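You operate a simulated robot arm through the tools that you are given. There is no shell and no other tool.

Carry out the task below with a simulated two-armed robot. There is one attempt and no reset: what you move stays moved.

Task
Tip out the cylinder, stand it on the rack and mop its puddle.
Fine: use the yellow cloth and lay it back; spill nothing more. Set down upright: measuring cylinder.

Only the result counts: the job must be done as asked and must still hold three seconds after the hand-in. Knocking over, shifting, dropping, spilling or breaking anything else fails it. Flat cloth is picked up by pressing the open fingertips on it (5 to 10 N) and closing them slowly along it; thin cloth reads only 2 to 8 mm in the jaws.

Robot
Two 7-joint arms with fingered hands on one trunk that stands fixed in place. Base frame: the origin is at the foot of the trunk, x ahead of it, y to its left, z up; the work surface is at about z = 85. Units: cm, rad, N and s.
The left shoulder is at [20.4, 12.5, 109.9], the right one opposite. Each reaches about 83 cm from its shoulder. Payload 3.7 kg a hand.
Tool frame (each hand has its own): the origin (TCP) lies between the finger pads and is the grasp point; the fingertips stand 2.5 cm ahead of it; z points along the fingers, y is the line along which they close. The gripper opens to 8.8 cm; its body begins 2.9 cm behind the TCP. The gripper is a hand of 5 fingers: y runs from the thumb to the fingers, the wrist lies at [-1.3, -9.7, -16.2] in the tool frame, and closing takes about 1.5 s.
Orientation is told as [roll, pitch, yaw] about the base's x, y, z axes, in that order, counted from this pose: with the fingers straight down and the wrist toward the robot, the tool's x, y and z point along [0, 1, 0], [1, 0, 0] and [0, 0, -1] of the base frame.

Tools
- The arms move only by the tool send_rows. It takes "left_steps", "right_steps" or both (then of equal length, played together; a hand with none holds still); each is a list that holds one entry, the list of rows, each a list of 7 numbers: the turn, a rotation vector about the base's x, y, z in degrees, then the shift along the base's x, y, z in cm, then the opening in per cent of the stroke, from 0 (shut) to 100 (fully open). In form: [[[rx, ry, rz, x, y, z, claw], ...]]. A call has 1 to 20 rows; each row shifts and turns the commanded pose from where the row before left it. Rows are played at 5 a second. More than 5 cm and 0.15 rad between two rows, or a gripper value outside its range, and nothing of the call is played. Where a pose cannot be reached the arm comes as near as it can. A force on the tool above 40 N (or 10 N above the force at the start of the call, whichever is more), or a blocked arm, ends the call early, and 0.2 s more pass. The fingers move at their own pace (about 4.5 cm/s each) and stop on an object; they squeeze with about 21 N. The grip force told is the motor's: it shows also when the fingers shut on nothing. Time passes only in rows, and 0.2 s behind the last, so rows that do not move let the fingers close. It gives the time, the measured TCP pose, the force on the tool (base axes), the opening and the grip force at its end, in the units of the frame above (readings bear some noise), with the torque about the TCP (base axes, N m) and any sound that the robot's microphone picked up.
- Cameras (640 x 400 px; columns grow to the right, rows downward): "scene" is now at [32.08, 2.99, 124.2]; the picture's right is [0.30, -0.95, 0.00], its down [-0.48, -0.16, -0.86] and it looks along [0.82, 0.26, -0.51] (base axes); focal length 214 px, centre (320, 200). "left" rides on the left gripper at [-5.9, -7.9, -10.5] in its tool frame; the picture's right is [-0.73, -0.32, 0.61], its down [0.62, -0.68, 0.38] and it looks along [0.29, 0.66, 0.70] (tool axes); focal length 234 px, centre (320, 200). "right" rides on the right gripper at [5.9, -7.9, -10.5] in its tool frame; the picture's right is [-0.73, 0.32, -0.61], its down [-0.62, -0.68, 0.38] and it looks along [-0.29, 0.66, 0.70] (tool axes); focal length 234 px, centre (320, 200). There is no depth. A picture from a camera that has moved, and an enlarged one, comes with that camera's place and axes in the base frame and with its lens.
- grab_frame(camera): a new picture of that camera. No time passes.
- slide_trunk(by): moves the trunk up (or, below 0, down) by that many cm; the arms and the scene camera ride with it, the base frame stays. It gives what a move gives, with no picture.
- set_grasp(shape, hand): the hand has 5 fingers and takes this shape, open, in about a second: jaw (thumb against the fingers, like two jaws); tri (thumb and two fingers); tip (a fingertip pinch); poke (one finger out to press); point (the index stretched); flat (the hand flat); cup (the hand cupped); fist (a fist). The gripper value then closes the fingers along that shape, each until it touches; the sizes above hold for jaw. It gives what a move gives, with no picture.
- head_to(pan, tilt): turns the head with the scene camera to pan (to the left, within 1.396 rad either way) and tilt (down, from -0.506 to 1.204), counted from straight ahead of the robot (the tilt from the chest, where the trunk bows). It gives what a move gives.
- enlarge(camera, box): a new picture of the part [left, top, right, bottom] of that camera's present view, enlarged. No time passes.
- finish_job(): hands the job in; it is judged then, once.

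Places have to be worked out from the pictures, the camera data and where the tool is seen. Open the grippers and draw the arms clear of the work before you hand the job in, unless the task says otherwise.

The tools are called after "Emit:" by a JSON object that holds its "op" and its "data". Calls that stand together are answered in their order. send_rows: Moves the arms, as the interface text tells. Its arguments: {"type":"object","properties":{"left_steps":{"type":"array"},"right_steps":{"type":"array"}},"required":[]} The other tools are called the same way: slide_trunk (by) moves the trunk up or down; set_grasp (shape, hand) gives the hand a shape; head_to (pan, tilt) turns the head that bears the scene camera; grab_frame (camera) takes a picture; enlarge (camera, box) takes an enlarged picture of a part of a camera's view; finish_job () hands the job in.

At the start:

```text
time_s: 0.0
left_tool_pos: [46.74, 20.74, 115.4]
left_tool_rot: [-0.001, 0.0, 0.0]
left_ft_force: [0.3, 0.2, 0.2]
left_torque: [0.05, -0.04, -0.02]
left_width: 8.78
left_finger_force: 0.1
left_shape: jaw
right_tool_pos: [58.24, -12.9, 119.73]
right_tool_rot: [0.001, -0.001, -0.001]
right_ft_force: [0.4, 0.2, -0.2]
right_torque: [0.01, -0.01, -0.03]
right_width: 8.8
right_finger_force: 0.0
right_shape: jaw
trunk travel left (down, up): [-12.5, 29.0]
head pan, tilt (commanded): [0.309, 0.534]
```

scene: 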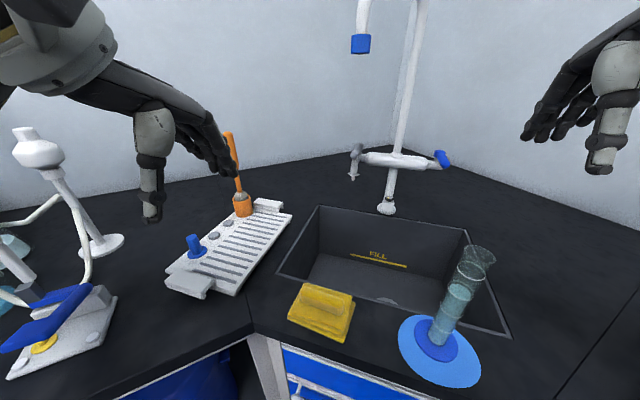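
right: 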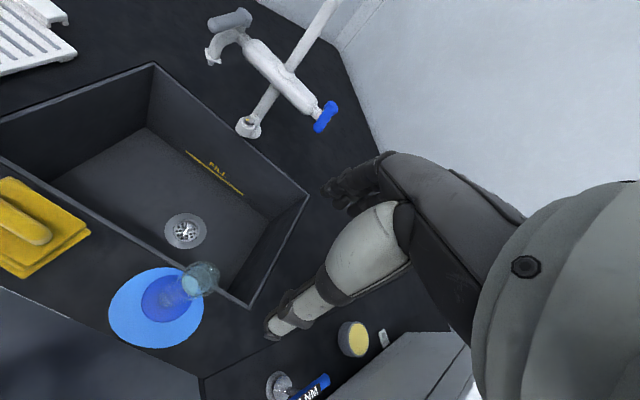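
left: 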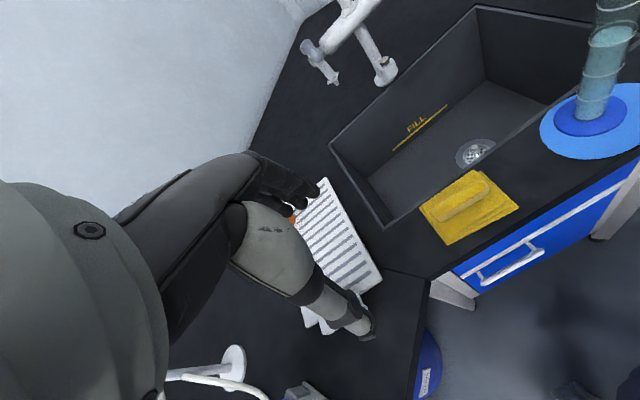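

I see the cylinder standing on a blue puddle right of the sink's near edge, a yellow cloth left of it, and a white rack to the left of the sink. I'll take closer views before moving.

Emit:
{"op": "enlarge", "data": {"camera": "scene", "box": [360, 200, 560, 400]}}

Emit:
{"op": "enlarge", "data": {"camera": "scene", "box": [140, 120, 380, 340]}}

Emit:
{"op": "enlarge", "data": {"camera": "right", "box": [0, 140, 320, 400]}}

Emit:
{"op": "enlarge", "data": {"camera": "left", "box": [240, 0, 640, 360]}}

```text
2.00 times, centred on (460, 300) of scene
camera zoom: at [32.08, 2.99, 124.2], right [0.3, -0.95, 0.0], down [-0.48, -0.16, -0.86], along [0.82, 0.26, -0.51], focal length 429 px, centre (40, 0)
```

zoom: 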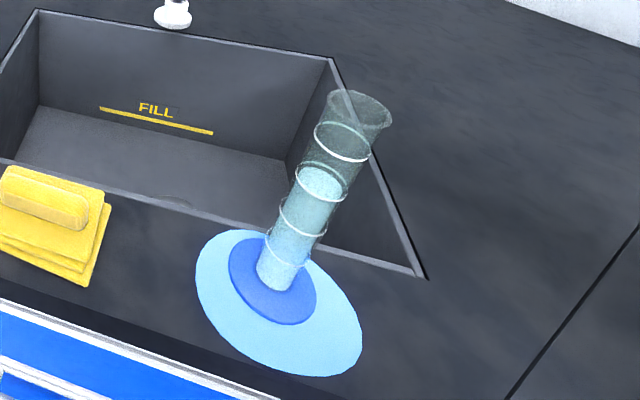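

```text
1.82 times, centred on (260, 230) of scene
camera zoom: at [32.08, 2.99, 124.2], right [0.3, -0.95, 0.0], down [-0.48, -0.16, -0.86], along [0.82, 0.26, -0.51], focal length 390 px, centre (429, 146)
```

zoom: 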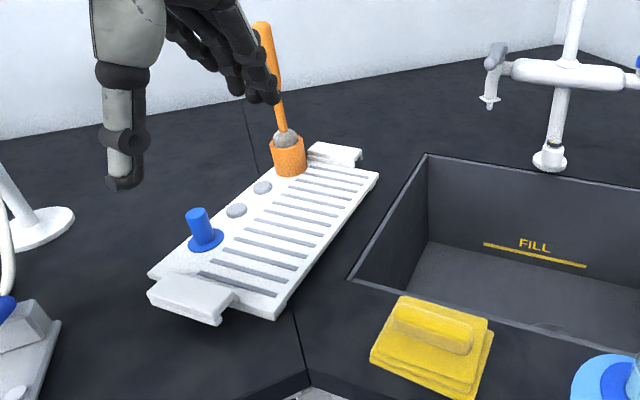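

```text
1.54 times, centred on (160, 270) of right
camera zoom: at [50.4, -7.12, 130.12], right [0.32, -0.73, 0.61], down [-0.68, -0.62, -0.38], along [0.66, -0.29, -0.7], focal length 360 px, centre (566, 92)
```

zoom: 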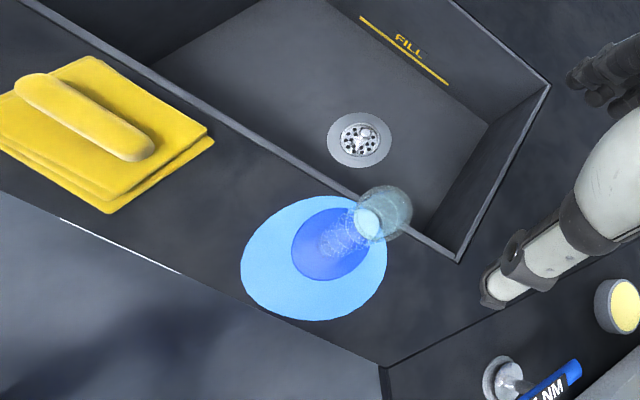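

```text
1.11 times, centred on (440, 180) of left
camera zoom: at [38.95, 14.82, 125.9], right [-0.32, -0.73, -0.61], down [-0.68, 0.62, -0.38], along [0.66, 0.29, -0.7], focal length 260 px, centre (187, 222)
```

zoom: 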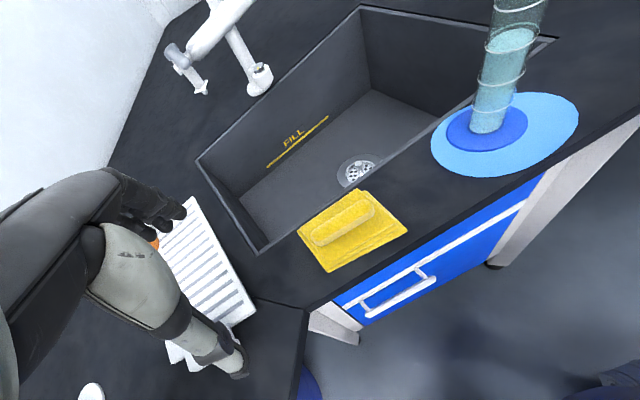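

The cylinder foot works out near [56.2, -9.8], its rim near z=105. The puddle is about 12 cm across, centred near [55, -10]; the cloth is near [55, 10], and the rack spans about x 52-81, y 27-45. I'll pan the head right to check what stands near the right forearm's path.

Emit:
{"op": "head_to", "data": {"pan": -0.5, "tilt": 0.65}}

Emit:
{"op": "grab_frame", "data": {"camera": "scene"}}

```text
time_s: 1.1
left_tool_pos: [46.86, 20.83, 115.5]
left_tool_rot: [-0.005, 0.003, 0.01]
left_ft_force: [47.3, -7.4, 6.9]
left_torque: [0.33, 5.88, 3.6]
left_width: 8.77
left_finger_force: 0.0
left_shape: jaw
right_tool_pos: [58.33, -12.9, 119.77]
right_tool_rot: [0.0, -0.001, 0.0]
right_ft_force: [-0.3, 0.2, -0.3]
right_torque: [0.04, 0.01, 0.01]
right_width: 8.77
right_finger_force: 0.1
right_shape: jaw
trunk travel left (down, up): [-12.5, 29.0]
head pan, tilt (commanded): [-0.499, 0.649]
```

```text
taken
camera scene: at [31.91, -1.64, 123.04], right [-0.22, -0.98, 0.0], down [-0.6, 0.13, -0.79], along [0.77, -0.17, -0.62], focal length 214 px, centre (320, 200)
```

scene: 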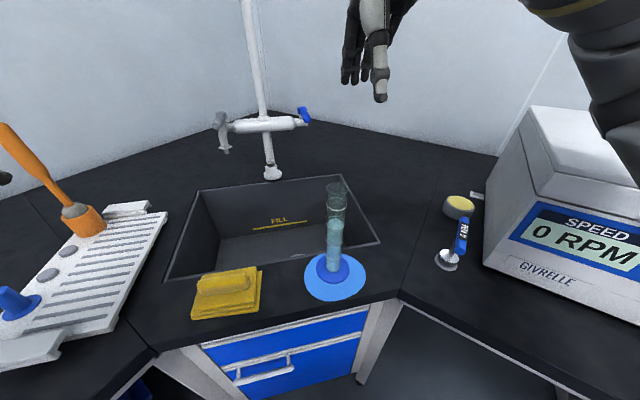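

The left arm reads 47 N and the head stopped short at a pan of about -0.22, so the head may be pressing on something. I'll let time pass and re-read the forces.

Emit:
{"op": "send_rows", "data": {"left_steps": [[[0, 0, 0, 0, 0, 0, 100]]], "right_steps": [[[0, 0, 0, 0, 0, 0, 100]]]}}

Emit:
{"op": "grab_frame", "data": {"camera": "scene"}}

Emit:
{"op": "grab_frame", "data": {"camera": "left"}}

```text
time_s: 1.5
left_tool_pos: [46.89, 20.73, 115.43]
left_tool_rot: [-0.003, 0.001, 0.006]
left_ft_force: [48.0, -7.5, 7.7]
left_torque: [0.3, 5.9, 3.59]
left_width: 8.77
left_finger_force: 0.1
left_shape: jaw
right_tool_pos: [58.34, -12.91, 119.63]
right_tool_rot: [0.0, 0.0, 0.001]
right_ft_force: [0.2, -0.2, -0.2]
right_torque: [-0.02, 0.01, 0.01]
right_width: 8.8
right_finger_force: 0.1
right_shape: jaw
trunk travel left (down, up): [-12.5, 29.0]
head pan, tilt (commanded): [-0.499, 0.649]
```

```text
taken
camera scene: at [31.9, -1.64, 123.04], right [-0.22, -0.98, 0.0], down [-0.6, 0.14, -0.79], along [0.77, -0.17, -0.62], focal length 214 px, centre (320, 200)
```

scene: 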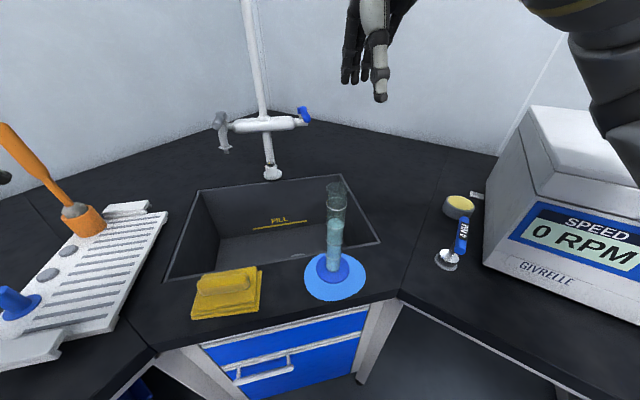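

```text
taken
camera left: at [39.09, 14.85, 125.99], right [-0.32, -0.73, -0.6], down [-0.69, 0.62, -0.39], along [0.65, 0.29, -0.7], focal length 234 px, centre (320, 200)
```

left: 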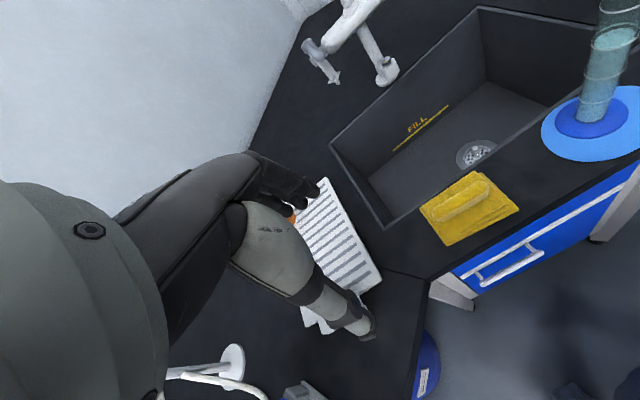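

The head's left side is pressing the left wrist area, but nothing on the table has moved. I'll turn the head back to 0.1 to relieve it.

Emit:
{"op": "head_to", "data": {"pan": 0.1, "tilt": 0.65}}

Emit:
{"op": "grab_frame", "data": {"camera": "scene"}}

```text
time_s: 2.5
left_tool_pos: [46.81, 20.66, 115.43]
left_tool_rot: [0.001, 0.001, -0.002]
left_ft_force: [-0.1, 0.2, 0.5]
left_torque: [-0.05, 0.02, -0.01]
left_width: 8.76
left_finger_force: 0.0
left_shape: jaw
right_tool_pos: [58.28, -13.03, 119.77]
right_tool_rot: [-0.002, 0.001, 0.0]
right_ft_force: [0.6, 0.0, 0.2]
right_torque: [-0.01, 0.01, 0.0]
right_width: 8.77
right_finger_force: 0.0
right_shape: jaw
trunk travel left (down, up): [-12.5, 29.0]
head pan, tilt (commanded): [0.099, 0.649]
```

```text
taken
camera scene: at [32.11, 1.1, 123.18], right [0.1, -1.0, 0.0], down [-0.6, -0.06, -0.8], along [0.79, 0.08, -0.6], focal length 214 px, centre (320, 200)
```

scene: 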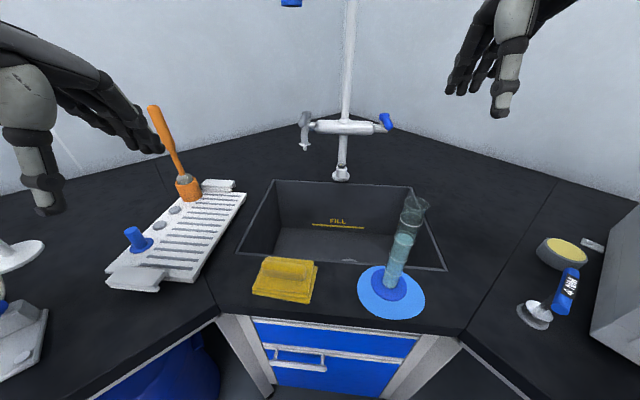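

Force is gone and the whole work area is visible now. Next I turn the right hand palm-left (roll +90°) to the right of the cylinder while staying high.

Emit:
{"op": "send_rows", "data": {"right_steps": [[[7.5, 0, 0, -0.2, -1.2, -0.2, 100], [7.5, 0, 0, -0.2, -1.2, -0.2, 100], [7.5, 0, 0, -0.2, -1.2, -0.2, 100], [7.5, 0, 0, -0.2, -1.2, -0.2, 100], [7.5, 0, 0, -0.2, -1.2, -0.2, 100], [7.5, 0, 0, -0.2, -1.2, -0.2, 100], [7.5, 0, 0, -0.2, -1.2, -0.2, 100], [7.5, 0, 0, -0.2, -1.2, -0.2, 100], [7.5, 0, 0, -0.2, -1.2, -0.2, 100], [7.5, 0, 0, -0.2, -1.2, -0.2, 100], [7.5, 0, 0, -0.1, -0.6, -0.2, 100], [7.5, 0, 0, 0, 0, -0.2, 100], [0, 0, 0, 0, 0, 0, 100]]]}}

Emit:
{"op": "grab_frame", "data": {"camera": "scene"}}

Emit:
{"op": "grab_frame", "data": {"camera": "right"}}

```text
time_s: 3.8
left_tool_pos: [46.46, 24.09, 115.16]
left_tool_rot: [-0.033, -0.006, 0.0]
left_ft_force: [0.8, 0.6, -0.8]
left_torque: [-0.06, 0.06, -0.05]
left_width: 8.76
left_finger_force: 0.0
left_shape: jaw
right_tool_pos: [53.12, -12.0, 128.57]
right_tool_rot: [0.65, -0.26, 0.115]
right_ft_force: [0.5, -1.0, 0.1]
right_torque: [-0.04, 0.05, 0.0]
right_width: 8.78
right_finger_force: 0.1
right_shape: jaw
trunk travel left (down, up): [-12.5, 29.0]
head pan, tilt (commanded): [0.099, 0.649]
stopped in row 6 (right hand): the arm was blocked; the commanded pose is now the measured one
```

```text
taken
camera scene: at [31.73, 4.79, 123.39], right [0.1, -0.99, 0.03], down [-0.6, -0.09, -0.8], along [0.79, 0.06, -0.61], focal length 214 px, centre (320, 200)
```

scene: 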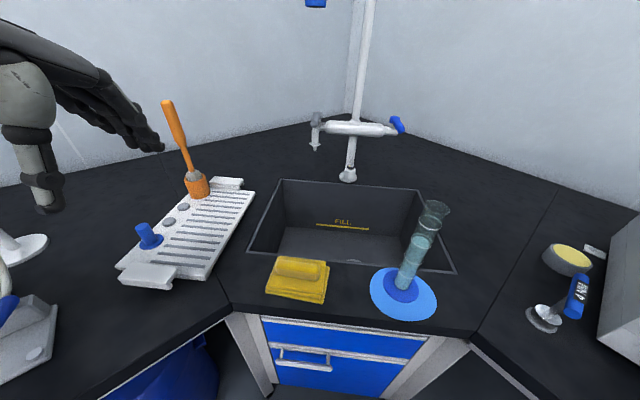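

```text
taken
camera right: at [42.6, -14.98, 138.0], right [0.41, -0.9, 0.12], down [-0.45, -0.32, -0.84], along [0.8, 0.29, -0.53], focal length 234 px, centre (320, 200)
```

right: 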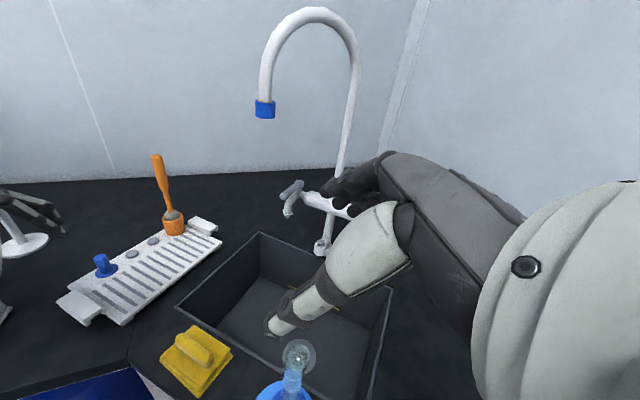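

The right arm reports blocked and the trunk seems pushed sideways by a few cm, though no table object has moved. I'll turn the head a little right to see what the right arm touches.

Emit:
{"op": "send_rows", "data": {"left_steps": [[[0, 0, 0, 1, 0.5, -0.5, 100], [0, 0, 0, 1, 0.5, -0.5, 100], [0, 0, 0, 1, 0.5, -0.5, 100], [0, 0, 0, 1, 0.5, -0.5, 100], [0, 0, 0, 0, 0, 0, 100]]]}}

Emit:
{"op": "head_to", "data": {"pan": -0.15, "tilt": 0.4}}

Emit:
{"op": "grab_frame", "data": {"camera": "scene"}}

Emit:
{"op": "grab_frame", "data": {"camera": "left"}}

```text
time_s: 5.2
left_tool_pos: [50.0, 25.69, 113.04]
left_tool_rot: [-0.029, -0.008, 0.001]
left_ft_force: [0.6, 0.3, 0.2]
left_torque: [-0.03, 0.03, 0.02]
left_width: 8.77
left_finger_force: 0.0
left_shape: jaw
right_tool_pos: [52.43, -12.02, 129.01]
right_tool_rot: [0.657, -0.275, 0.128]
right_ft_force: [1.1, -1.0, -0.4]
right_torque: [0.04, 0.03, 0.05]
right_width: 8.77
right_finger_force: 0.1
right_shape: jaw
trunk travel left (down, up): [-12.5, 29.0]
head pan, tilt (commanded): [0.099, 0.649]
stopped in row 5 (left hand): the arm was blocked; the commanded pose is now the measured one
```

```text
time_s: 6.0
left_tool_pos: [50.07, 25.61, 113.21]
left_tool_rot: [-0.029, -0.007, -0.001]
left_ft_force: [-0.1, -1.1, -0.4]
left_torque: [0.03, 0.02, 0.0]
left_width: 8.77
left_finger_force: 0.1
left_shape: jaw
right_tool_pos: [52.25, -12.06, 128.94]
right_tool_rot: [0.654, -0.274, 0.131]
right_ft_force: [0.1, -0.9, -0.7]
right_torque: [0.01, -0.02, 0.03]
right_width: 8.78
right_finger_force: 0.0
right_shape: jaw
trunk travel left (down, up): [-12.5, 29.0]
head pan, tilt (commanded): [-0.15, 0.4]
```

```text
taken
camera scene: at [31.74, 2.19, 125.72], right [-0.15, -0.99, 0.03], down [-0.38, 0.03, -0.93], along [0.91, -0.15, -0.38], focal length 214 px, centre (320, 200)
```

scene: 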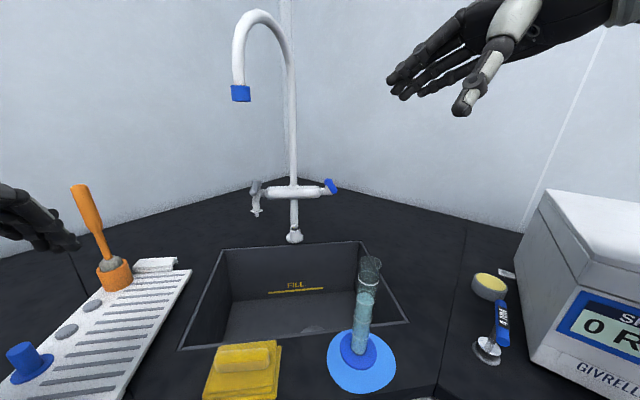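

```text
taken
camera left: at [42.03, 20.12, 123.74], right [-0.32, -0.74, -0.59], down [-0.68, 0.61, -0.41], along [0.66, 0.27, -0.7], focal length 234 px, centre (320, 200)
```

left: 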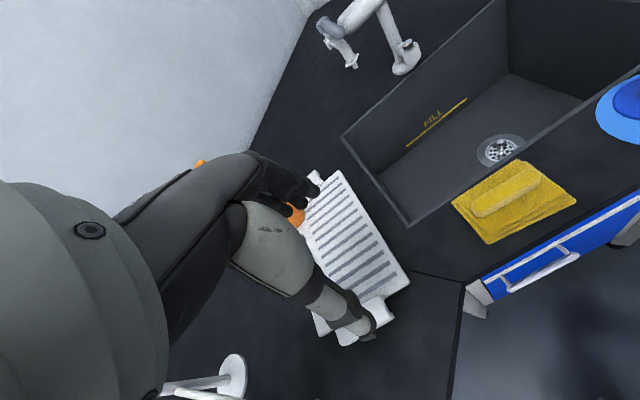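

The hand tips carry no load, so some upper part of the right arm is in contact. I'll turn the head further right in a small step to look for the elbow, watching the left arm's force.

Emit:
{"op": "head_to", "data": {"pan": -0.35, "tilt": 0.4}}

Emit:
{"op": "grab_frame", "data": {"camera": "scene"}}

```text
time_s: 6.7
left_tool_pos: [50.04, 25.73, 113.22]
left_tool_rot: [-0.029, -0.008, 0.0]
left_ft_force: [-0.3, -0.6, -0.3]
left_torque: [0.03, 0.01, -0.05]
left_width: 8.78
left_finger_force: 0.1
left_shape: jaw
right_tool_pos: [52.44, -11.96, 128.87]
right_tool_rot: [0.655, -0.276, 0.128]
right_ft_force: [0.4, 0.0, -0.1]
right_torque: [-0.03, 0.02, 0.0]
right_width: 8.78
right_finger_force: 0.0
right_shape: jaw
trunk travel left (down, up): [-12.5, 29.0]
head pan, tilt (commanded): [-0.351, 0.4]
```

```text
taken
camera scene: at [31.3, 0.36, 125.78], right [-0.34, -0.94, 0.02], down [-0.36, 0.11, -0.93], along [0.87, -0.33, -0.37], focal length 214 px, centre (320, 200)
```

scene: 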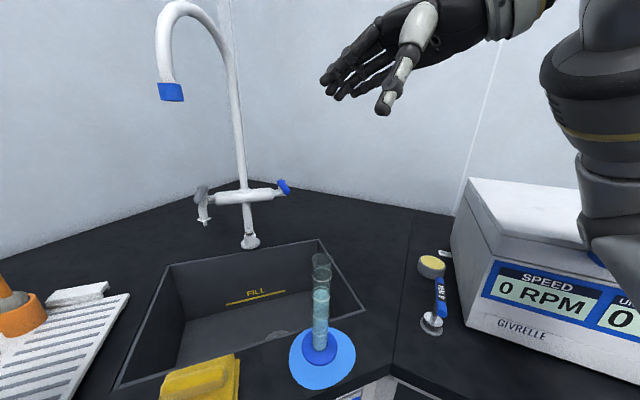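

The right elbow appears to have swung out to the right against the RPM machine. The machine's corner still works out to [50.8, -40.5], the same as before, so it has not moved. I'll retrace the right arm to its starting pose and use the left arm for the work instead.

Emit:
{"op": "send_rows", "data": {"right_steps": [[[-6.37, 2.15, -2.03, 0.98, -0.17, -1.53, 100], [-6.37, 2.15, -2.03, 0.98, -0.17, -1.53, 100], [-6.37, 2.15, -2.03, 0.98, -0.17, -1.53, 100], [-6.37, 2.15, -2.03, 0.98, -0.17, -1.53, 100], [-6.37, 2.15, -2.03, 0.98, -0.17, -1.53, 100], [-6.37, 2.15, -2.03, 0.98, -0.17, -1.53, 100], [0, 0, 0, 0, 0, 0, 100]]]}}

Emit:
{"op": "grab_frame", "data": {"camera": "scene"}}

```text
time_s: 8.3
left_tool_pos: [50.5, 23.01, 113.41]
left_tool_rot: [-0.003, 0.0, 0.001]
left_ft_force: [-0.3, 0.3, 0.1]
left_torque: [0.03, 0.0, 0.01]
left_width: 8.76
left_finger_force: 0.0
left_shape: jaw
right_tool_pos: [59.25, -16.45, 118.44]
right_tool_rot: [0.022, 0.007, -0.029]
right_ft_force: [-0.3, 0.6, -0.5]
right_torque: [0.02, 0.02, -0.01]
right_width: 8.76
right_finger_force: 0.0
right_shape: jaw
trunk travel left (down, up): [-12.5, 29.0]
head pan, tilt (commanded): [-0.351, 0.4]
```

```text
taken
camera scene: at [31.79, -2.55, 125.46], right [-0.34, -0.94, 0.0], down [-0.36, 0.13, -0.92], along [0.87, -0.32, -0.38], focal length 214 px, centre (320, 200)
```

scene: 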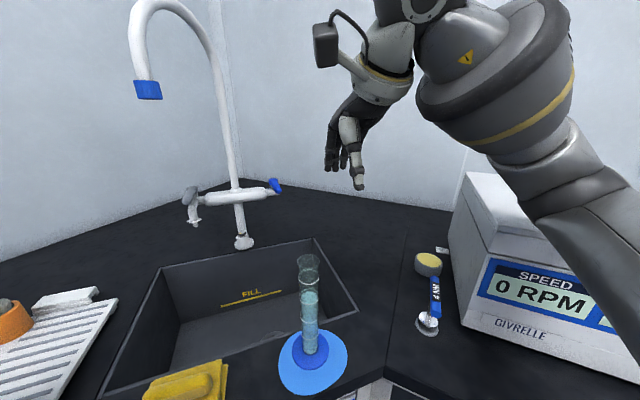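

The trunk is straight again and the right arm is free, with its elbow held high. Before using the left arm I'll look at the left side for obstacles to its elbow.

Emit:
{"op": "head_to", "data": {"pan": 0.3, "tilt": 0.4}}

Emit:
{"op": "grab_frame", "data": {"camera": "scene"}}

Emit:
{"op": "head_to", "data": {"pan": 0.75, "tilt": 0.4}}

Emit:
{"op": "grab_frame", "data": {"camera": "scene"}}

```text
time_s: 9.4
left_tool_pos: [50.41, 23.18, 113.51]
left_tool_rot: [-0.004, -0.002, 0.0]
left_ft_force: [-1.1, 0.8, -0.3]
left_torque: [0.01, -0.02, -0.03]
left_width: 8.77
left_finger_force: 0.2
left_shape: jaw
right_tool_pos: [59.19, -16.51, 118.52]
right_tool_rot: [0.024, 0.002, -0.032]
right_ft_force: [0.1, 0.2, -0.1]
right_torque: [-0.04, -0.03, -0.01]
right_width: 8.8
right_finger_force: 0.0
right_shape: jaw
trunk travel left (down, up): [-12.5, 29.0]
head pan, tilt (commanded): [0.3, 0.4]
```

```text
taken
camera scene: at [32.03, 3.35, 125.51], right [0.3, -0.96, 0.0], down [-0.37, -0.12, -0.92], along [0.88, 0.27, -0.39], focal length 214 px, centre (320, 200)
```

scene: 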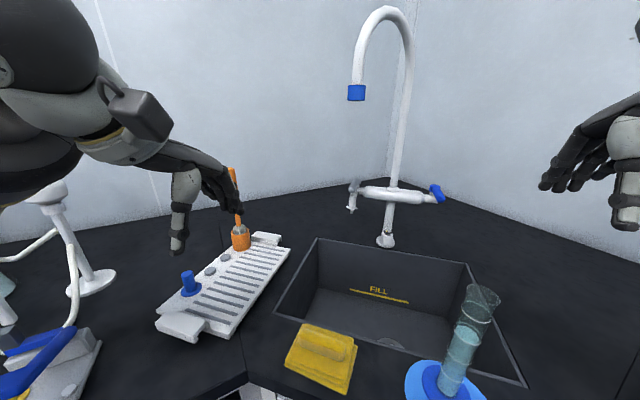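

```text
time_s: 10.3
left_tool_pos: [50.45, 23.14, 113.51]
left_tool_rot: [-0.004, -0.002, 0.001]
left_ft_force: [-1.4, 0.1, 0.0]
left_torque: [0.01, 0.04, 0.01]
left_width: 8.78
left_finger_force: 0.1
left_shape: jaw
right_tool_pos: [59.23, -16.48, 118.59]
right_tool_rot: [0.025, 0.002, -0.031]
right_ft_force: [-0.4, 0.1, 0.5]
right_torque: [0.02, 0.01, 0.0]
right_width: 8.77
right_finger_force: 0.1
right_shape: jaw
trunk travel left (down, up): [-12.5, 29.0]
head pan, tilt (commanded): [0.75, 0.4]
```

```text
taken
camera scene: at [29.96, 6.94, 125.49], right [0.68, -0.73, 0.0], down [-0.28, -0.27, -0.92], along [0.68, 0.63, -0.39], focal length 214 px, centre (320, 200)
```

scene: 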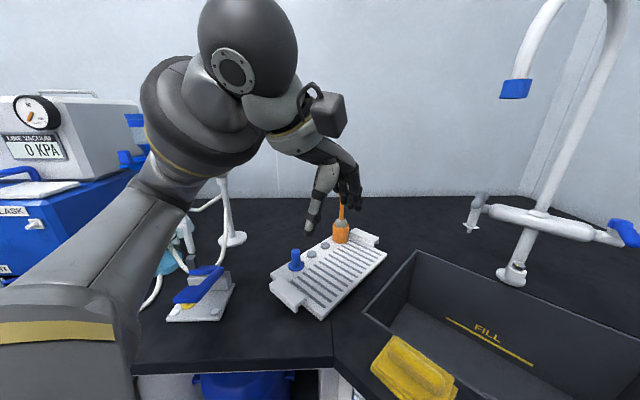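

The left side is open up to about y=50, and the left elbow sits high. I'll roll the left hand palm-right (roll toward -90°) in two stages, shifting it right so the wrist stays put, and check for contact.

Emit:
{"op": "send_rows", "data": {"left_steps": [[[-7.5, 0, 0, 0.2, -1.1, 0, 100], [-7.5, 0, 0, 0.2, -1.1, 0, 100], [-7.5, 0, 0, 0.2, -1.1, 0, 100], [-7.5, 0, 0, 0.2, -1.1, 0, 100], [-7.5, 0, 0, 0.2, -1.1, 0, 100], [-7.5, 0, 0, 0.2, -1.1, 0, 100], [0, 0, 0, 0, 0, 0, 100]]]}}

Emit:
{"op": "grab_frame", "data": {"camera": "scene"}}

```text
time_s: 11.9
left_tool_pos: [51.71, 16.46, 113.53]
left_tool_rot: [-0.791, -0.001, -0.001]
left_ft_force: [0.1, 0.9, 0.1]
left_torque: [0.0, 0.0, 0.02]
left_width: 8.75
left_finger_force: 0.1
left_shape: jaw
right_tool_pos: [59.3, -16.68, 118.68]
right_tool_rot: [0.024, 0.003, -0.031]
right_ft_force: [0.6, -0.7, -0.1]
right_torque: [-0.03, -0.04, -0.01]
right_width: 8.8
right_finger_force: 0.0
right_shape: jaw
trunk travel left (down, up): [-12.5, 29.0]
head pan, tilt (commanded): [0.75, 0.4]
```

```text
taken
camera scene: at [29.95, 6.95, 125.49], right [0.68, -0.73, 0.0], down [-0.28, -0.27, -0.92], along [0.67, 0.63, -0.39], focal length 214 px, centre (320, 200)
```

scene: 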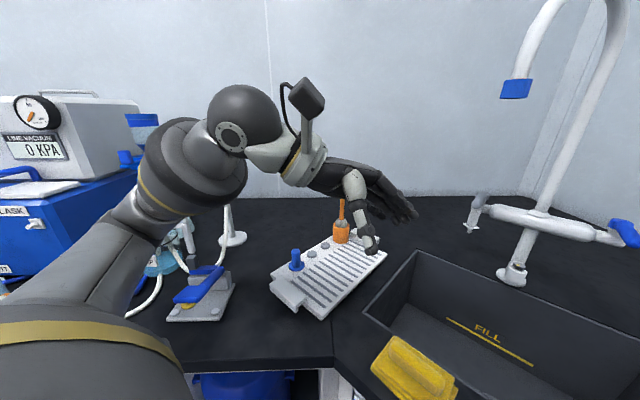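

The left arm tracks well at roll -45° with no contact. I'll continue to -90°.

Emit:
{"op": "send_rows", "data": {"left_steps": [[[-7.5, 0, 0, 0.2, -1.0, 0, 100], [-7.5, 0, 0, 0.2, -1.0, 0, 100], [-7.5, 0, 0, 0.2, -1.0, 0, 100], [-7.5, 0, 0, 0.2, -1.0, 0, 100], [-7.5, 0, 0, 0.2, -1.0, 0, 100], [-7.5, 0, 0, 0.2, -1.0, 0, 100], [0, 0, 0, 0, 0, 0, 100]]]}}

Emit:
{"op": "grab_frame", "data": {"camera": "scene"}}

Emit:
{"op": "grab_frame", "data": {"camera": "left"}}

```text
time_s: 13.5
left_tool_pos: [53.95, 11.58, 113.92]
left_tool_rot: [-1.573, -0.005, 0.002]
left_ft_force: [-0.7, 1.3, -0.1]
left_torque: [0.0, -0.02, 0.01]
left_width: 8.78
left_finger_force: 0.1
left_shape: jaw
left hand out of reach, approached as far as the arm can: row 4, 5, 6
right_tool_pos: [58.9, -15.95, 118.98]
right_tool_rot: [0.02, -0.002, -0.03]
right_ft_force: [0.6, -0.4, 0.4]
right_torque: [-0.03, -0.02, -0.01]
right_width: 8.79
right_finger_force: 0.1
right_shape: jaw
trunk travel left (down, up): [-12.5, 29.0]
head pan, tilt (commanded): [0.75, 0.4]
```

```text
taken
camera scene: at [29.52, 7.46, 125.57], right [0.68, -0.73, 0.01], down [-0.28, -0.27, -0.92], along [0.68, 0.63, -0.39], focal length 214 px, centre (320, 200)
```

scene: 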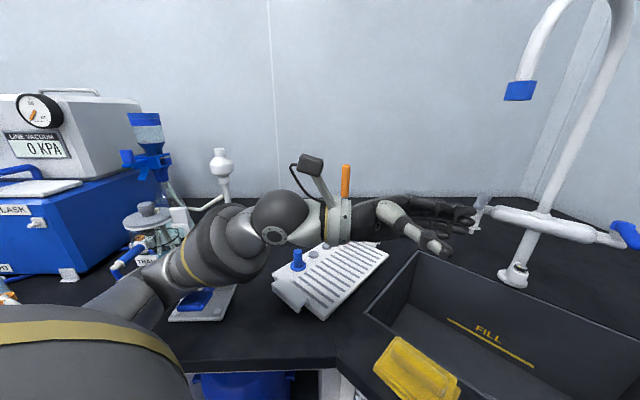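

```text
taken
camera left: at [45.99, 22.02, 119.6], right [-0.33, -0.61, 0.73], down [-0.68, -0.39, -0.62], along [0.66, -0.7, -0.29], focal length 234 px, centre (320, 200)
```

left: 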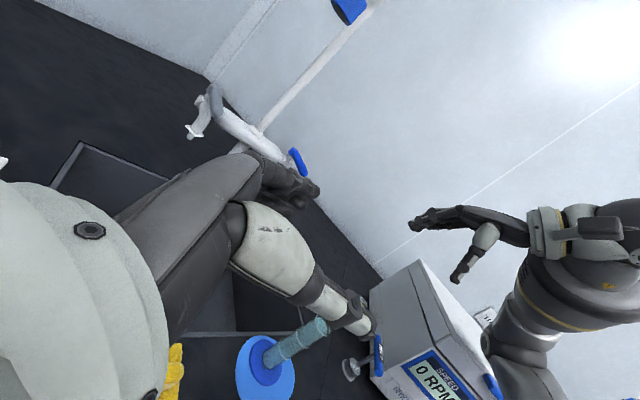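

The arm stalls only because the wrist is too close to the shoulder (elbow nearly fully folded). Raising the trunk will give it room, so I'll lift it 14 cm.

Emit:
{"op": "slide_trunk", "data": {"by": 14}}

Emit:
{"op": "head_to", "data": {"pan": 0.15, "tilt": 0.75}}

Emit:
{"op": "grab_frame", "data": {"camera": "scene"}}

```text
time_s: 15.1
left_tool_pos: [54.65, 10.61, 127.54]
left_tool_rot: [-1.571, 0.005, 0.0]
left_ft_force: [0.0, -0.3, 0.8]
left_torque: [0.0, -0.01, -0.02]
left_width: 8.78
left_finger_force: 0.1
left_shape: jaw
right_tool_pos: [59.65, -16.75, 132.24]
right_tool_rot: [0.025, 0.007, -0.029]
right_ft_force: [-0.2, 0.4, -0.3]
right_torque: [-0.02, -0.01, -0.02]
right_width: 8.78
right_finger_force: 0.3
right_shape: jaw
trunk travel left (down, up): [-26.5, 15.0]
head pan, tilt (commanded): [0.75, 0.4]
```

```text
time_s: 16.1
left_tool_pos: [54.56, 10.58, 127.6]
left_tool_rot: [-1.571, 0.001, 0.0]
left_ft_force: [0.0, 0.2, -0.1]
left_torque: [-0.03, -0.01, 0.02]
left_width: 8.77
left_finger_force: 0.0
left_shape: jaw
right_tool_pos: [59.48, -16.84, 132.32]
right_tool_rot: [0.028, 0.006, -0.027]
right_ft_force: [0.5, 0.4, 0.7]
right_torque: [-0.01, 0.02, -0.02]
right_width: 8.79
right_finger_force: 0.1
right_shape: jaw
trunk travel left (down, up): [-26.5, 15.0]
head pan, tilt (commanded): [0.15, 0.75]
```

```text
taken
camera scene: at [17.25, 1.48, 137.68], right [0.15, -0.99, 0.0], down [-0.67, -0.1, -0.73], along [0.72, 0.11, -0.68], focal length 214 px, centre (320, 200)
```

scene: 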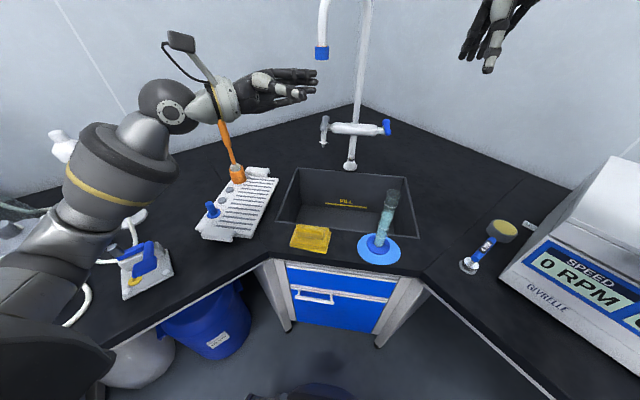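

Raising also straightened the bowed trunk, moving the head back, which leaves the arm much more room. I'll lower the left hand to a pre-grasp point left of the cylinder near [56.2, 3, 98].

Emit:
{"op": "send_rows", "data": {"left_steps": [[[0, 0, 0, 0.1, -0.5, -2, 100], [0, 0, 0, 0.1, -0.5, -2, 100], [0, 0, 0, 0.1, -0.5, -2, 100], [0, 0, 0, 0.1, -0.5, -2, 100], [0, 0, 0, 0.1, -0.5, -2, 100], [0, 0, 0, 0.1, -0.5, -2, 100], [0, 0, 0, 0.1, -0.5, -2, 100], [0, 0, 0, 0.1, -0.5, -2, 100], [0, 0, 0, 0.1, -0.5, -2, 100], [0, 0, 0, 0.1, -0.5, -2, 100], [0, 0, 0, 0.1, -0.5, -2, 100], [0, 0, 0, 0.1, -0.5, -2, 100], [0, 0, 0, 0.1, -0.5, -2, 100], [0, 0, 0, 0.1, -0.5, -2, 100], [0, 0, 0, 0.1, -0.5, -1.5, 100], [0, 0, 0, 0, 0, 0, 100]]]}}

Emit:
{"op": "grab_frame", "data": {"camera": "scene"}}

Emit:
{"op": "grab_frame", "data": {"camera": "left"}}

```text
time_s: 19.5
left_tool_pos: [55.98, 3.07, 98.2]
left_tool_rot: [-1.57, 0.002, 0.001]
left_ft_force: [-0.6, 0.1, -0.3]
left_torque: [0.0, 0.02, 0.04]
left_width: 8.81
left_finger_force: 0.1
left_shape: jaw
right_tool_pos: [59.48, -16.86, 132.31]
right_tool_rot: [0.03, 0.005, -0.029]
right_ft_force: [-0.1, 0.8, 0.3]
right_torque: [0.01, 0.01, -0.01]
right_width: 8.79
right_finger_force: 0.1
right_shape: jaw
trunk travel left (down, up): [-26.5, 15.0]
head pan, tilt (commanded): [0.15, 0.75]
```

```text
taken
camera scene: at [17.24, 1.49, 137.68], right [0.15, -0.99, 0.0], down [-0.67, -0.1, -0.73], along [0.72, 0.11, -0.68], focal length 214 px, centre (320, 200)
```

scene: 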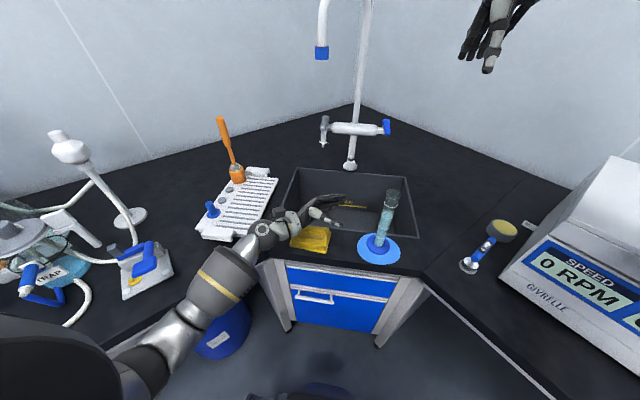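

```text
taken
camera left: at [48.11, 13.57, 103.98], right [-0.32, -0.61, 0.73], down [-0.68, -0.38, -0.62], along [0.66, -0.7, -0.29], focal length 234 px, centre (320, 200)
```

left: 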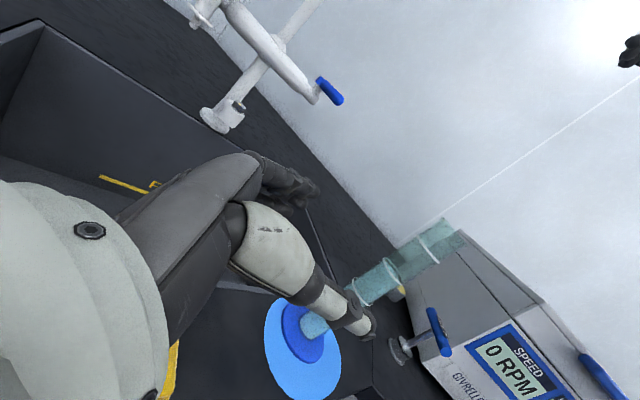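

The left hand tracked exactly to [56.0, 3.1, 98.2]. I'll enlarge both views to refine the tube's position relative to the finger gap.

Emit:
{"op": "enlarge", "data": {"camera": "scene", "box": [240, 160, 440, 285]}}

Emit:
{"op": "enlarge", "data": {"camera": "left", "box": [200, 180, 500, 400]}}

```text
3.20 times, centred on (340, 222) of scene
camera zoom: at [17.24, 1.49, 137.68], right [0.15, -0.99, 0.0], down [-0.67, -0.1, -0.73], along [0.72, 0.11, -0.68], focal length 686 px, centre (256, 128)
```

zoom: 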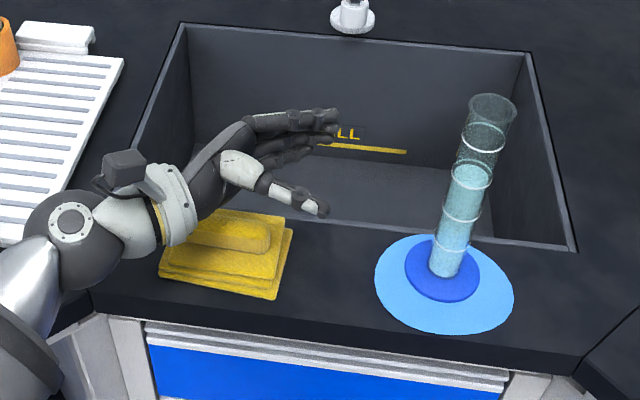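

```text
1.82 times, centred on (350, 290) of left
camera zoom: at [48.11, 13.57, 103.98], right [-0.32, -0.61, 0.73], down [-0.68, -0.38, -0.62], along [0.66, -0.7, -0.29], focal length 426 px, centre (266, 36)
```

zoom: 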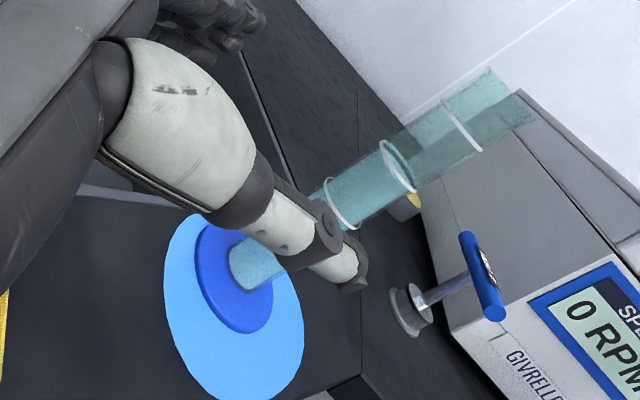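

Both views put the tube axis at about [56.3, -9.7], inside the finger gap. I'll advance the open hand so the tube sits at the TCP.

Emit:
{"op": "send_rows", "data": {"left_steps": [[[0, 0, 0, 0.03, -1, 0, 100], [0, 0, 0, 0.03, -1, 0, 100], [0, 0, 0, 0.03, -1, 0, 100], [0, 0, 0, 0.03, -1, 0, 100], [0, 0, 0, 0.03, -1, 0, 100], [0, 0, 0, 0.03, -1, 0, 100], [0, 0, 0, 0.03, -1, 0, 100], [0, 0, 0, 0.03, -1, 0, 100], [0, 0, 0, 0.03, -1, 0, 100], [0, 0, 0, 0.03, -1, 0, 100], [0, 0, 0, 0, 0, 0, 100]]]}}

Emit:
{"op": "grab_frame", "data": {"camera": "left"}}

Emit:
{"op": "enlarge", "data": {"camera": "scene", "box": [280, 160, 480, 285]}}

```text
time_s: 21.9
left_tool_pos: [56.24, -7.01, 98.18]
left_tool_rot: [-1.571, 0.0, 0.0]
left_ft_force: [0.5, -0.4, 0.3]
left_torque: [-0.01, -0.06, 0.01]
left_width: 8.79
left_finger_force: 0.1
left_shape: jaw
right_tool_pos: [59.37, -16.86, 132.39]
right_tool_rot: [0.028, 0.006, -0.03]
right_ft_force: [-0.2, -0.4, 0.5]
right_torque: [0.0, 0.01, 0.0]
right_width: 8.78
right_finger_force: 0.1
right_shape: jaw
trunk travel left (down, up): [-26.5, 15.0]
head pan, tilt (commanded): [0.15, 0.75]
```

```text
taken
camera left: at [48.38, 3.5, 103.95], right [-0.32, -0.61, 0.73], down [-0.68, -0.38, -0.62], along [0.66, -0.7, -0.29], focal length 234 px, centre (320, 200)
```

left: 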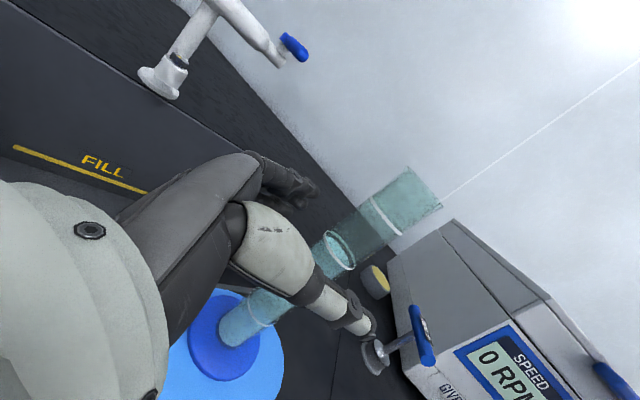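

```text
3.20 times, centred on (380, 222) of scene
camera zoom: at [17.24, 1.49, 137.67], right [0.15, -0.99, 0.0], down [-0.67, -0.1, -0.73], along [0.72, 0.11, -0.68], focal length 686 px, centre (128, 128)
```

zoom: 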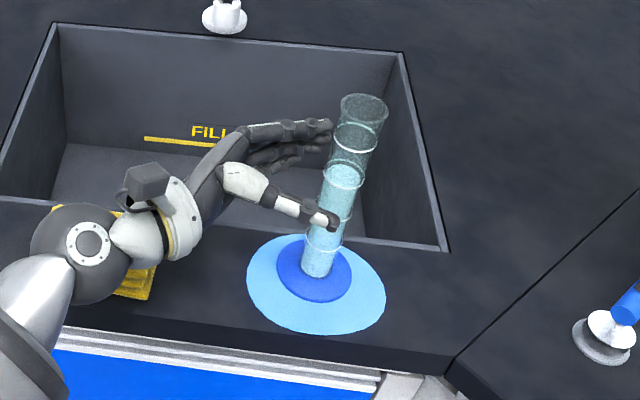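

No contact yet; the thumb is passing in front of the tube and the fingers behind it. I'll advance the last 2.7 cm.

Emit:
{"op": "send_rows", "data": {"left_steps": [[[0, 0, 0, 0, -0.7, 0, 100], [0, 0, 0, 0, -0.7, 0, 100], [0, 0, 0, 0, -0.7, 0, 100], [0, 0, 0, 0, -0.6, 0, 100], [0, 0, 0, 0, 0, 0, 100]]]}}

Emit:
{"op": "grab_frame", "data": {"camera": "left"}}

Emit:
{"op": "enlarge", "data": {"camera": "scene", "box": [320, 170, 440, 270]}}

```text
time_s: 23.1
left_tool_pos: [56.2, -9.5, 98.08]
left_tool_rot: [-1.571, 0.001, -0.001]
left_ft_force: [0.2, 0.5, 0.6]
left_torque: [-0.02, -0.01, 0.01]
left_width: 8.8
left_finger_force: 0.1
left_shape: jaw
right_tool_pos: [59.52, -16.85, 132.25]
right_tool_rot: [0.027, 0.004, -0.031]
right_ft_force: [0.7, 0.6, -0.2]
right_torque: [0.03, 0.0, 0.0]
right_width: 8.8
right_finger_force: 0.0
right_shape: jaw
trunk travel left (down, up): [-26.5, 15.0]
head pan, tilt (commanded): [0.15, 0.75]
```

```text
taken
camera left: at [48.38, 0.94, 103.98], right [-0.32, -0.61, 0.73], down [-0.68, -0.38, -0.62], along [0.66, -0.7, -0.29], focal length 234 px, centre (320, 200)
```

left: 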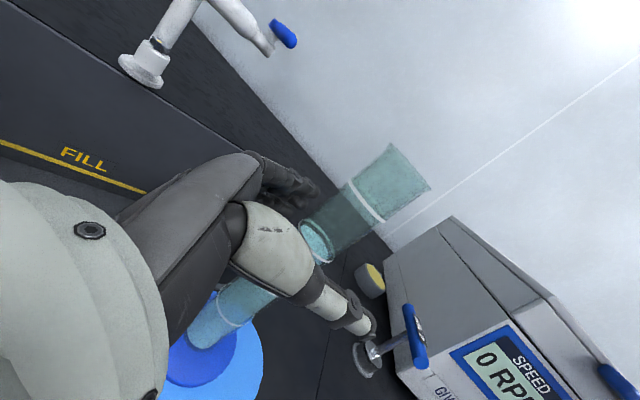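

```text
4.00 times, centred on (380, 220) of scene
camera zoom: at [17.25, 1.49, 137.67], right [0.15, -0.99, 0.0], down [-0.67, -0.1, -0.73], along [0.72, 0.11, -0.68], focal length 858 px, centre (80, 120)
```

zoom: 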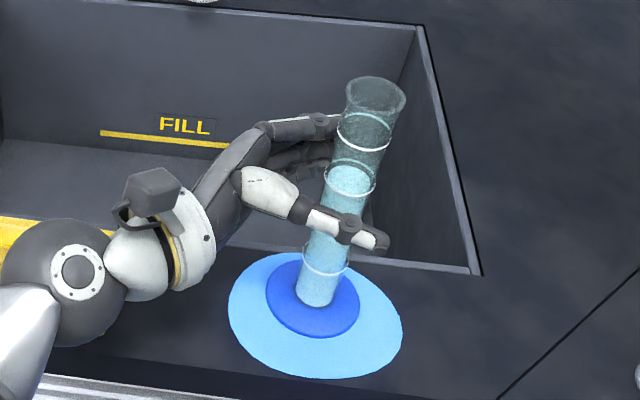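

The tube is between thumb and fingers at the TCP. I'll close the hand gradually and watch the width and force.

Emit:
{"op": "send_rows", "data": {"left_steps": [[[0, 0, 0, 0, 0, 0, 85], [0, 0, 0, 0, 0, 0, 70], [0, 0, 0, 0, 0, 0, 60], [0, 0, 0, 0, 0, 0, 52], [0, 0, 0, 0, 0, 0, 46], [0, 0, 0, 0, 0, 0, 42], [0, 0, 0, 0, 0, 0, 38], [0, 0, 0, 0, 0, 0, 35], [0, 0, 0, 0, 0, 0, 32], [0, 0, 0, 0, 0, 0, 29], [0, 0, 0, 0, 0, 0, 26], [0, 0, 0, 0, 0, 0, 22], [0, 0, 0, 0, 0, 0, 18], [0, 0, 0, 0, 0, 0, 18]]]}}

Emit:
{"op": "enlarge", "data": {"camera": "scene", "box": [320, 170, 440, 270]}}

Emit:
{"op": "grab_frame", "data": {"camera": "left"}}

```text
time_s: 26.1
left_tool_pos: [56.26, -9.48, 98.1]
left_tool_rot: [-1.569, 0.0, 0.0]
left_ft_force: [-0.2, -0.3, 0.5]
left_torque: [0.02, -0.03, 0.0]
left_width: 1.34
left_finger_force: 20.8
left_shape: jaw
right_tool_pos: [59.54, -16.76, 132.4]
right_tool_rot: [0.03, 0.004, -0.031]
right_ft_force: [0.4, 0.2, 0.5]
right_torque: [0.01, 0.02, 0.01]
right_width: 8.78
right_finger_force: 0.0
right_shape: jaw
trunk travel left (down, up): [-26.5, 15.0]
head pan, tilt (commanded): [0.15, 0.75]
```

```text
4.00 times, centred on (380, 220) of scene
camera zoom: at [17.25, 1.49, 137.67], right [0.15, -0.99, 0.0], down [-0.67, -0.1, -0.73], along [0.72, 0.11, -0.68], focal length 858 px, centre (80, 120)
```

zoom: 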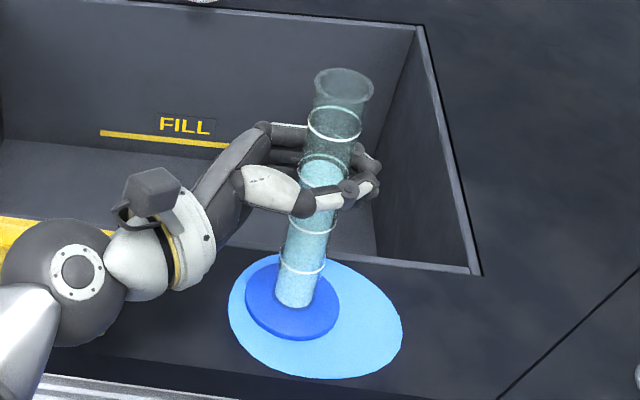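

```text
taken
camera left: at [48.38, 0.95, 103.98], right [-0.32, -0.61, 0.73], down [-0.68, -0.38, -0.62], along [0.66, -0.7, -0.29], focal length 234 px, centre (320, 200)
```

left: 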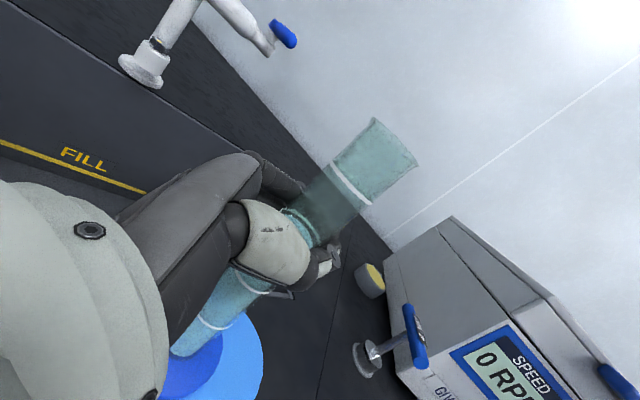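

The fingers wrapped the tube (20.8 N) and pulled it about 1.4 cm toward the palm, still upright. I'll lift slowly and check the load.

Emit:
{"op": "send_rows", "data": {"left_steps": [[[0, 0, 0, 0, 0, 0.3, 15], [0, 0, 0, 0, 0, 0.4, 15], [0, 0, 0, 0, 0, 0.6, 15], [0, 0, 0, 0, 0, 0.8, 15], [0, 0, 0, 0, 0, 1, 15], [0, 0, 0, 0, 0, 1, 15], [0, 0, 0, 0, 0, 1, 15], [0, 0, 0, 0, 0, 0.9, 15], [0, 0, 0, 0, 0, 0, 15]]]}}

Emit:
{"op": "enlarge", "data": {"camera": "scene", "box": [280, 140, 460, 270]}}

Emit:
{"op": "grab_frame", "data": {"camera": "left"}}

```text
time_s: 28.1
left_tool_pos: [56.36, -9.67, 104.22]
left_tool_rot: [-1.57, -0.001, -0.001]
left_ft_force: [-0.2, -0.1, 0.5]
left_torque: [0.02, -0.01, 0.0]
left_width: 1.32
left_finger_force: 0.1
left_shape: jaw
right_tool_pos: [59.5, -16.8, 132.41]
right_tool_rot: [0.028, 0.006, -0.029]
right_ft_force: [-0.3, -0.2, -1.0]
right_torque: [0.0, 0.01, -0.01]
right_width: 8.78
right_finger_force: 0.0
right_shape: jaw
trunk travel left (down, up): [-26.5, 15.0]
head pan, tilt (commanded): [0.15, 0.75]
```

```text
3.08 times, centred on (370, 205) of scene
camera zoom: at [17.25, 1.48, 137.67], right [0.15, -0.99, 0.0], down [-0.67, -0.1, -0.73], along [0.72, 0.11, -0.68], focal length 660 px, centre (166, 185)
```

zoom: 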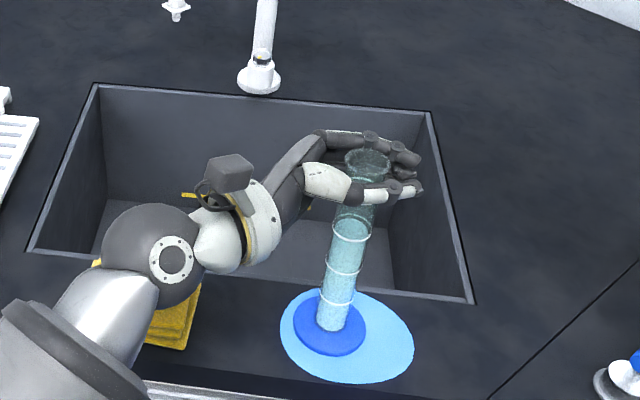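

```text
taken
camera left: at [48.42, 0.85, 110.01], right [-0.32, -0.61, 0.73], down [-0.68, -0.38, -0.62], along [0.66, -0.7, -0.29], focal length 234 px, centre (320, 200)
```

left: 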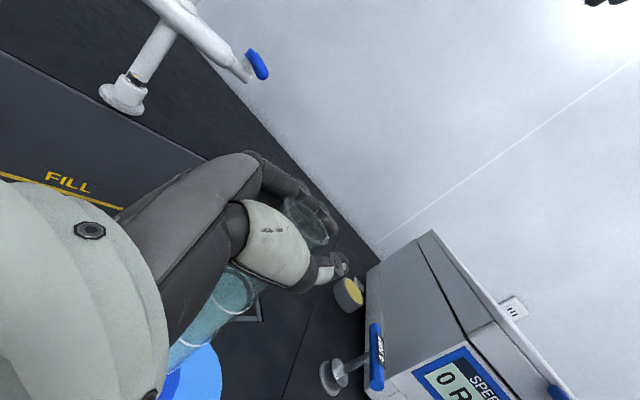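

The hand slid up: at 15% the fingers reached their target without squeezing, and the cylinder stayed standing at about [55.1, -8.3]. I'll loosen, go back down to z=97.5, and close fully so the fingers actually squeeze.

Emit:
{"op": "send_rows", "data": {"left_steps": [[[0, 0, 0, 0, 0, 0, 25], [0, 0, 0, 0, 0, 0, 40], [0, 0, 0, 0, 0, 0, 50], [0, 0, 0, 0, 0, -0.5, 50], [0, 0, 0, 0, 0, -1, 50], [0, 0, 0, 0, 0, -1, 50], [0, 0, 0, 0, 0, -1, 50], [0, 0, 0, 0, 0, -1, 50], [0, 0, 0, 0, 0, -1, 50], [0, 0, 0, 0, 0, -1, 50], [0, 0, 0, 0, 0, 0, 50]]]}}

Emit:
{"op": "enlarge", "data": {"camera": "scene", "box": [310, 160, 430, 260]}}

Emit:
{"op": "grab_frame", "data": {"camera": "left"}}

```text
time_s: 30.5
left_tool_pos: [56.31, -9.53, 97.59]
left_tool_rot: [-1.572, 0.0, 0.0]
left_ft_force: [-0.3, -0.6, -0.3]
left_torque: [-0.01, -0.02, 0.01]
left_width: 4.38
left_finger_force: 0.1
left_shape: jaw
right_tool_pos: [59.51, -16.86, 132.4]
right_tool_rot: [0.028, 0.005, -0.03]
right_ft_force: [0.1, 0.3, 0.5]
right_torque: [0.01, 0.04, -0.03]
right_width: 8.76
right_finger_force: 0.1
right_shape: jaw
trunk travel left (down, up): [-26.5, 15.0]
head pan, tilt (commanded): [0.15, 0.75]
```

```text
4.00 times, centred on (370, 210) of scene
camera zoom: at [17.24, 1.48, 137.67], right [0.15, -0.99, 0.0], down [-0.67, -0.1, -0.73], along [0.72, 0.11, -0.68], focal length 858 px, centre (120, 160)
```

zoom: 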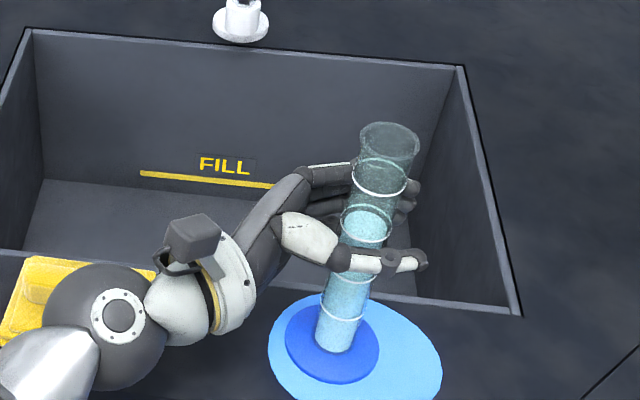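

```text
taken
camera left: at [48.43, 0.89, 103.47], right [-0.32, -0.61, 0.73], down [-0.68, -0.38, -0.62], along [0.66, -0.7, -0.29], focal length 234 px, centre (320, 200)
```

left: 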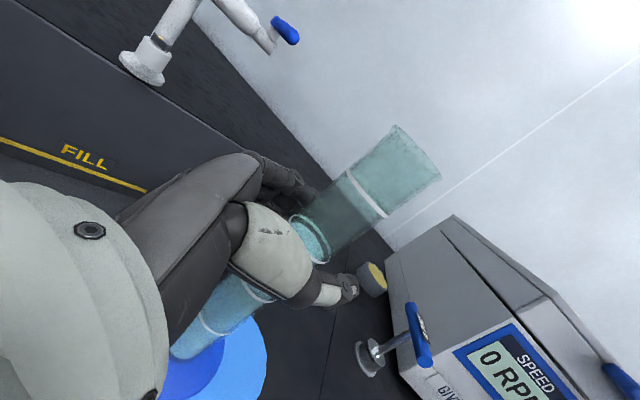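

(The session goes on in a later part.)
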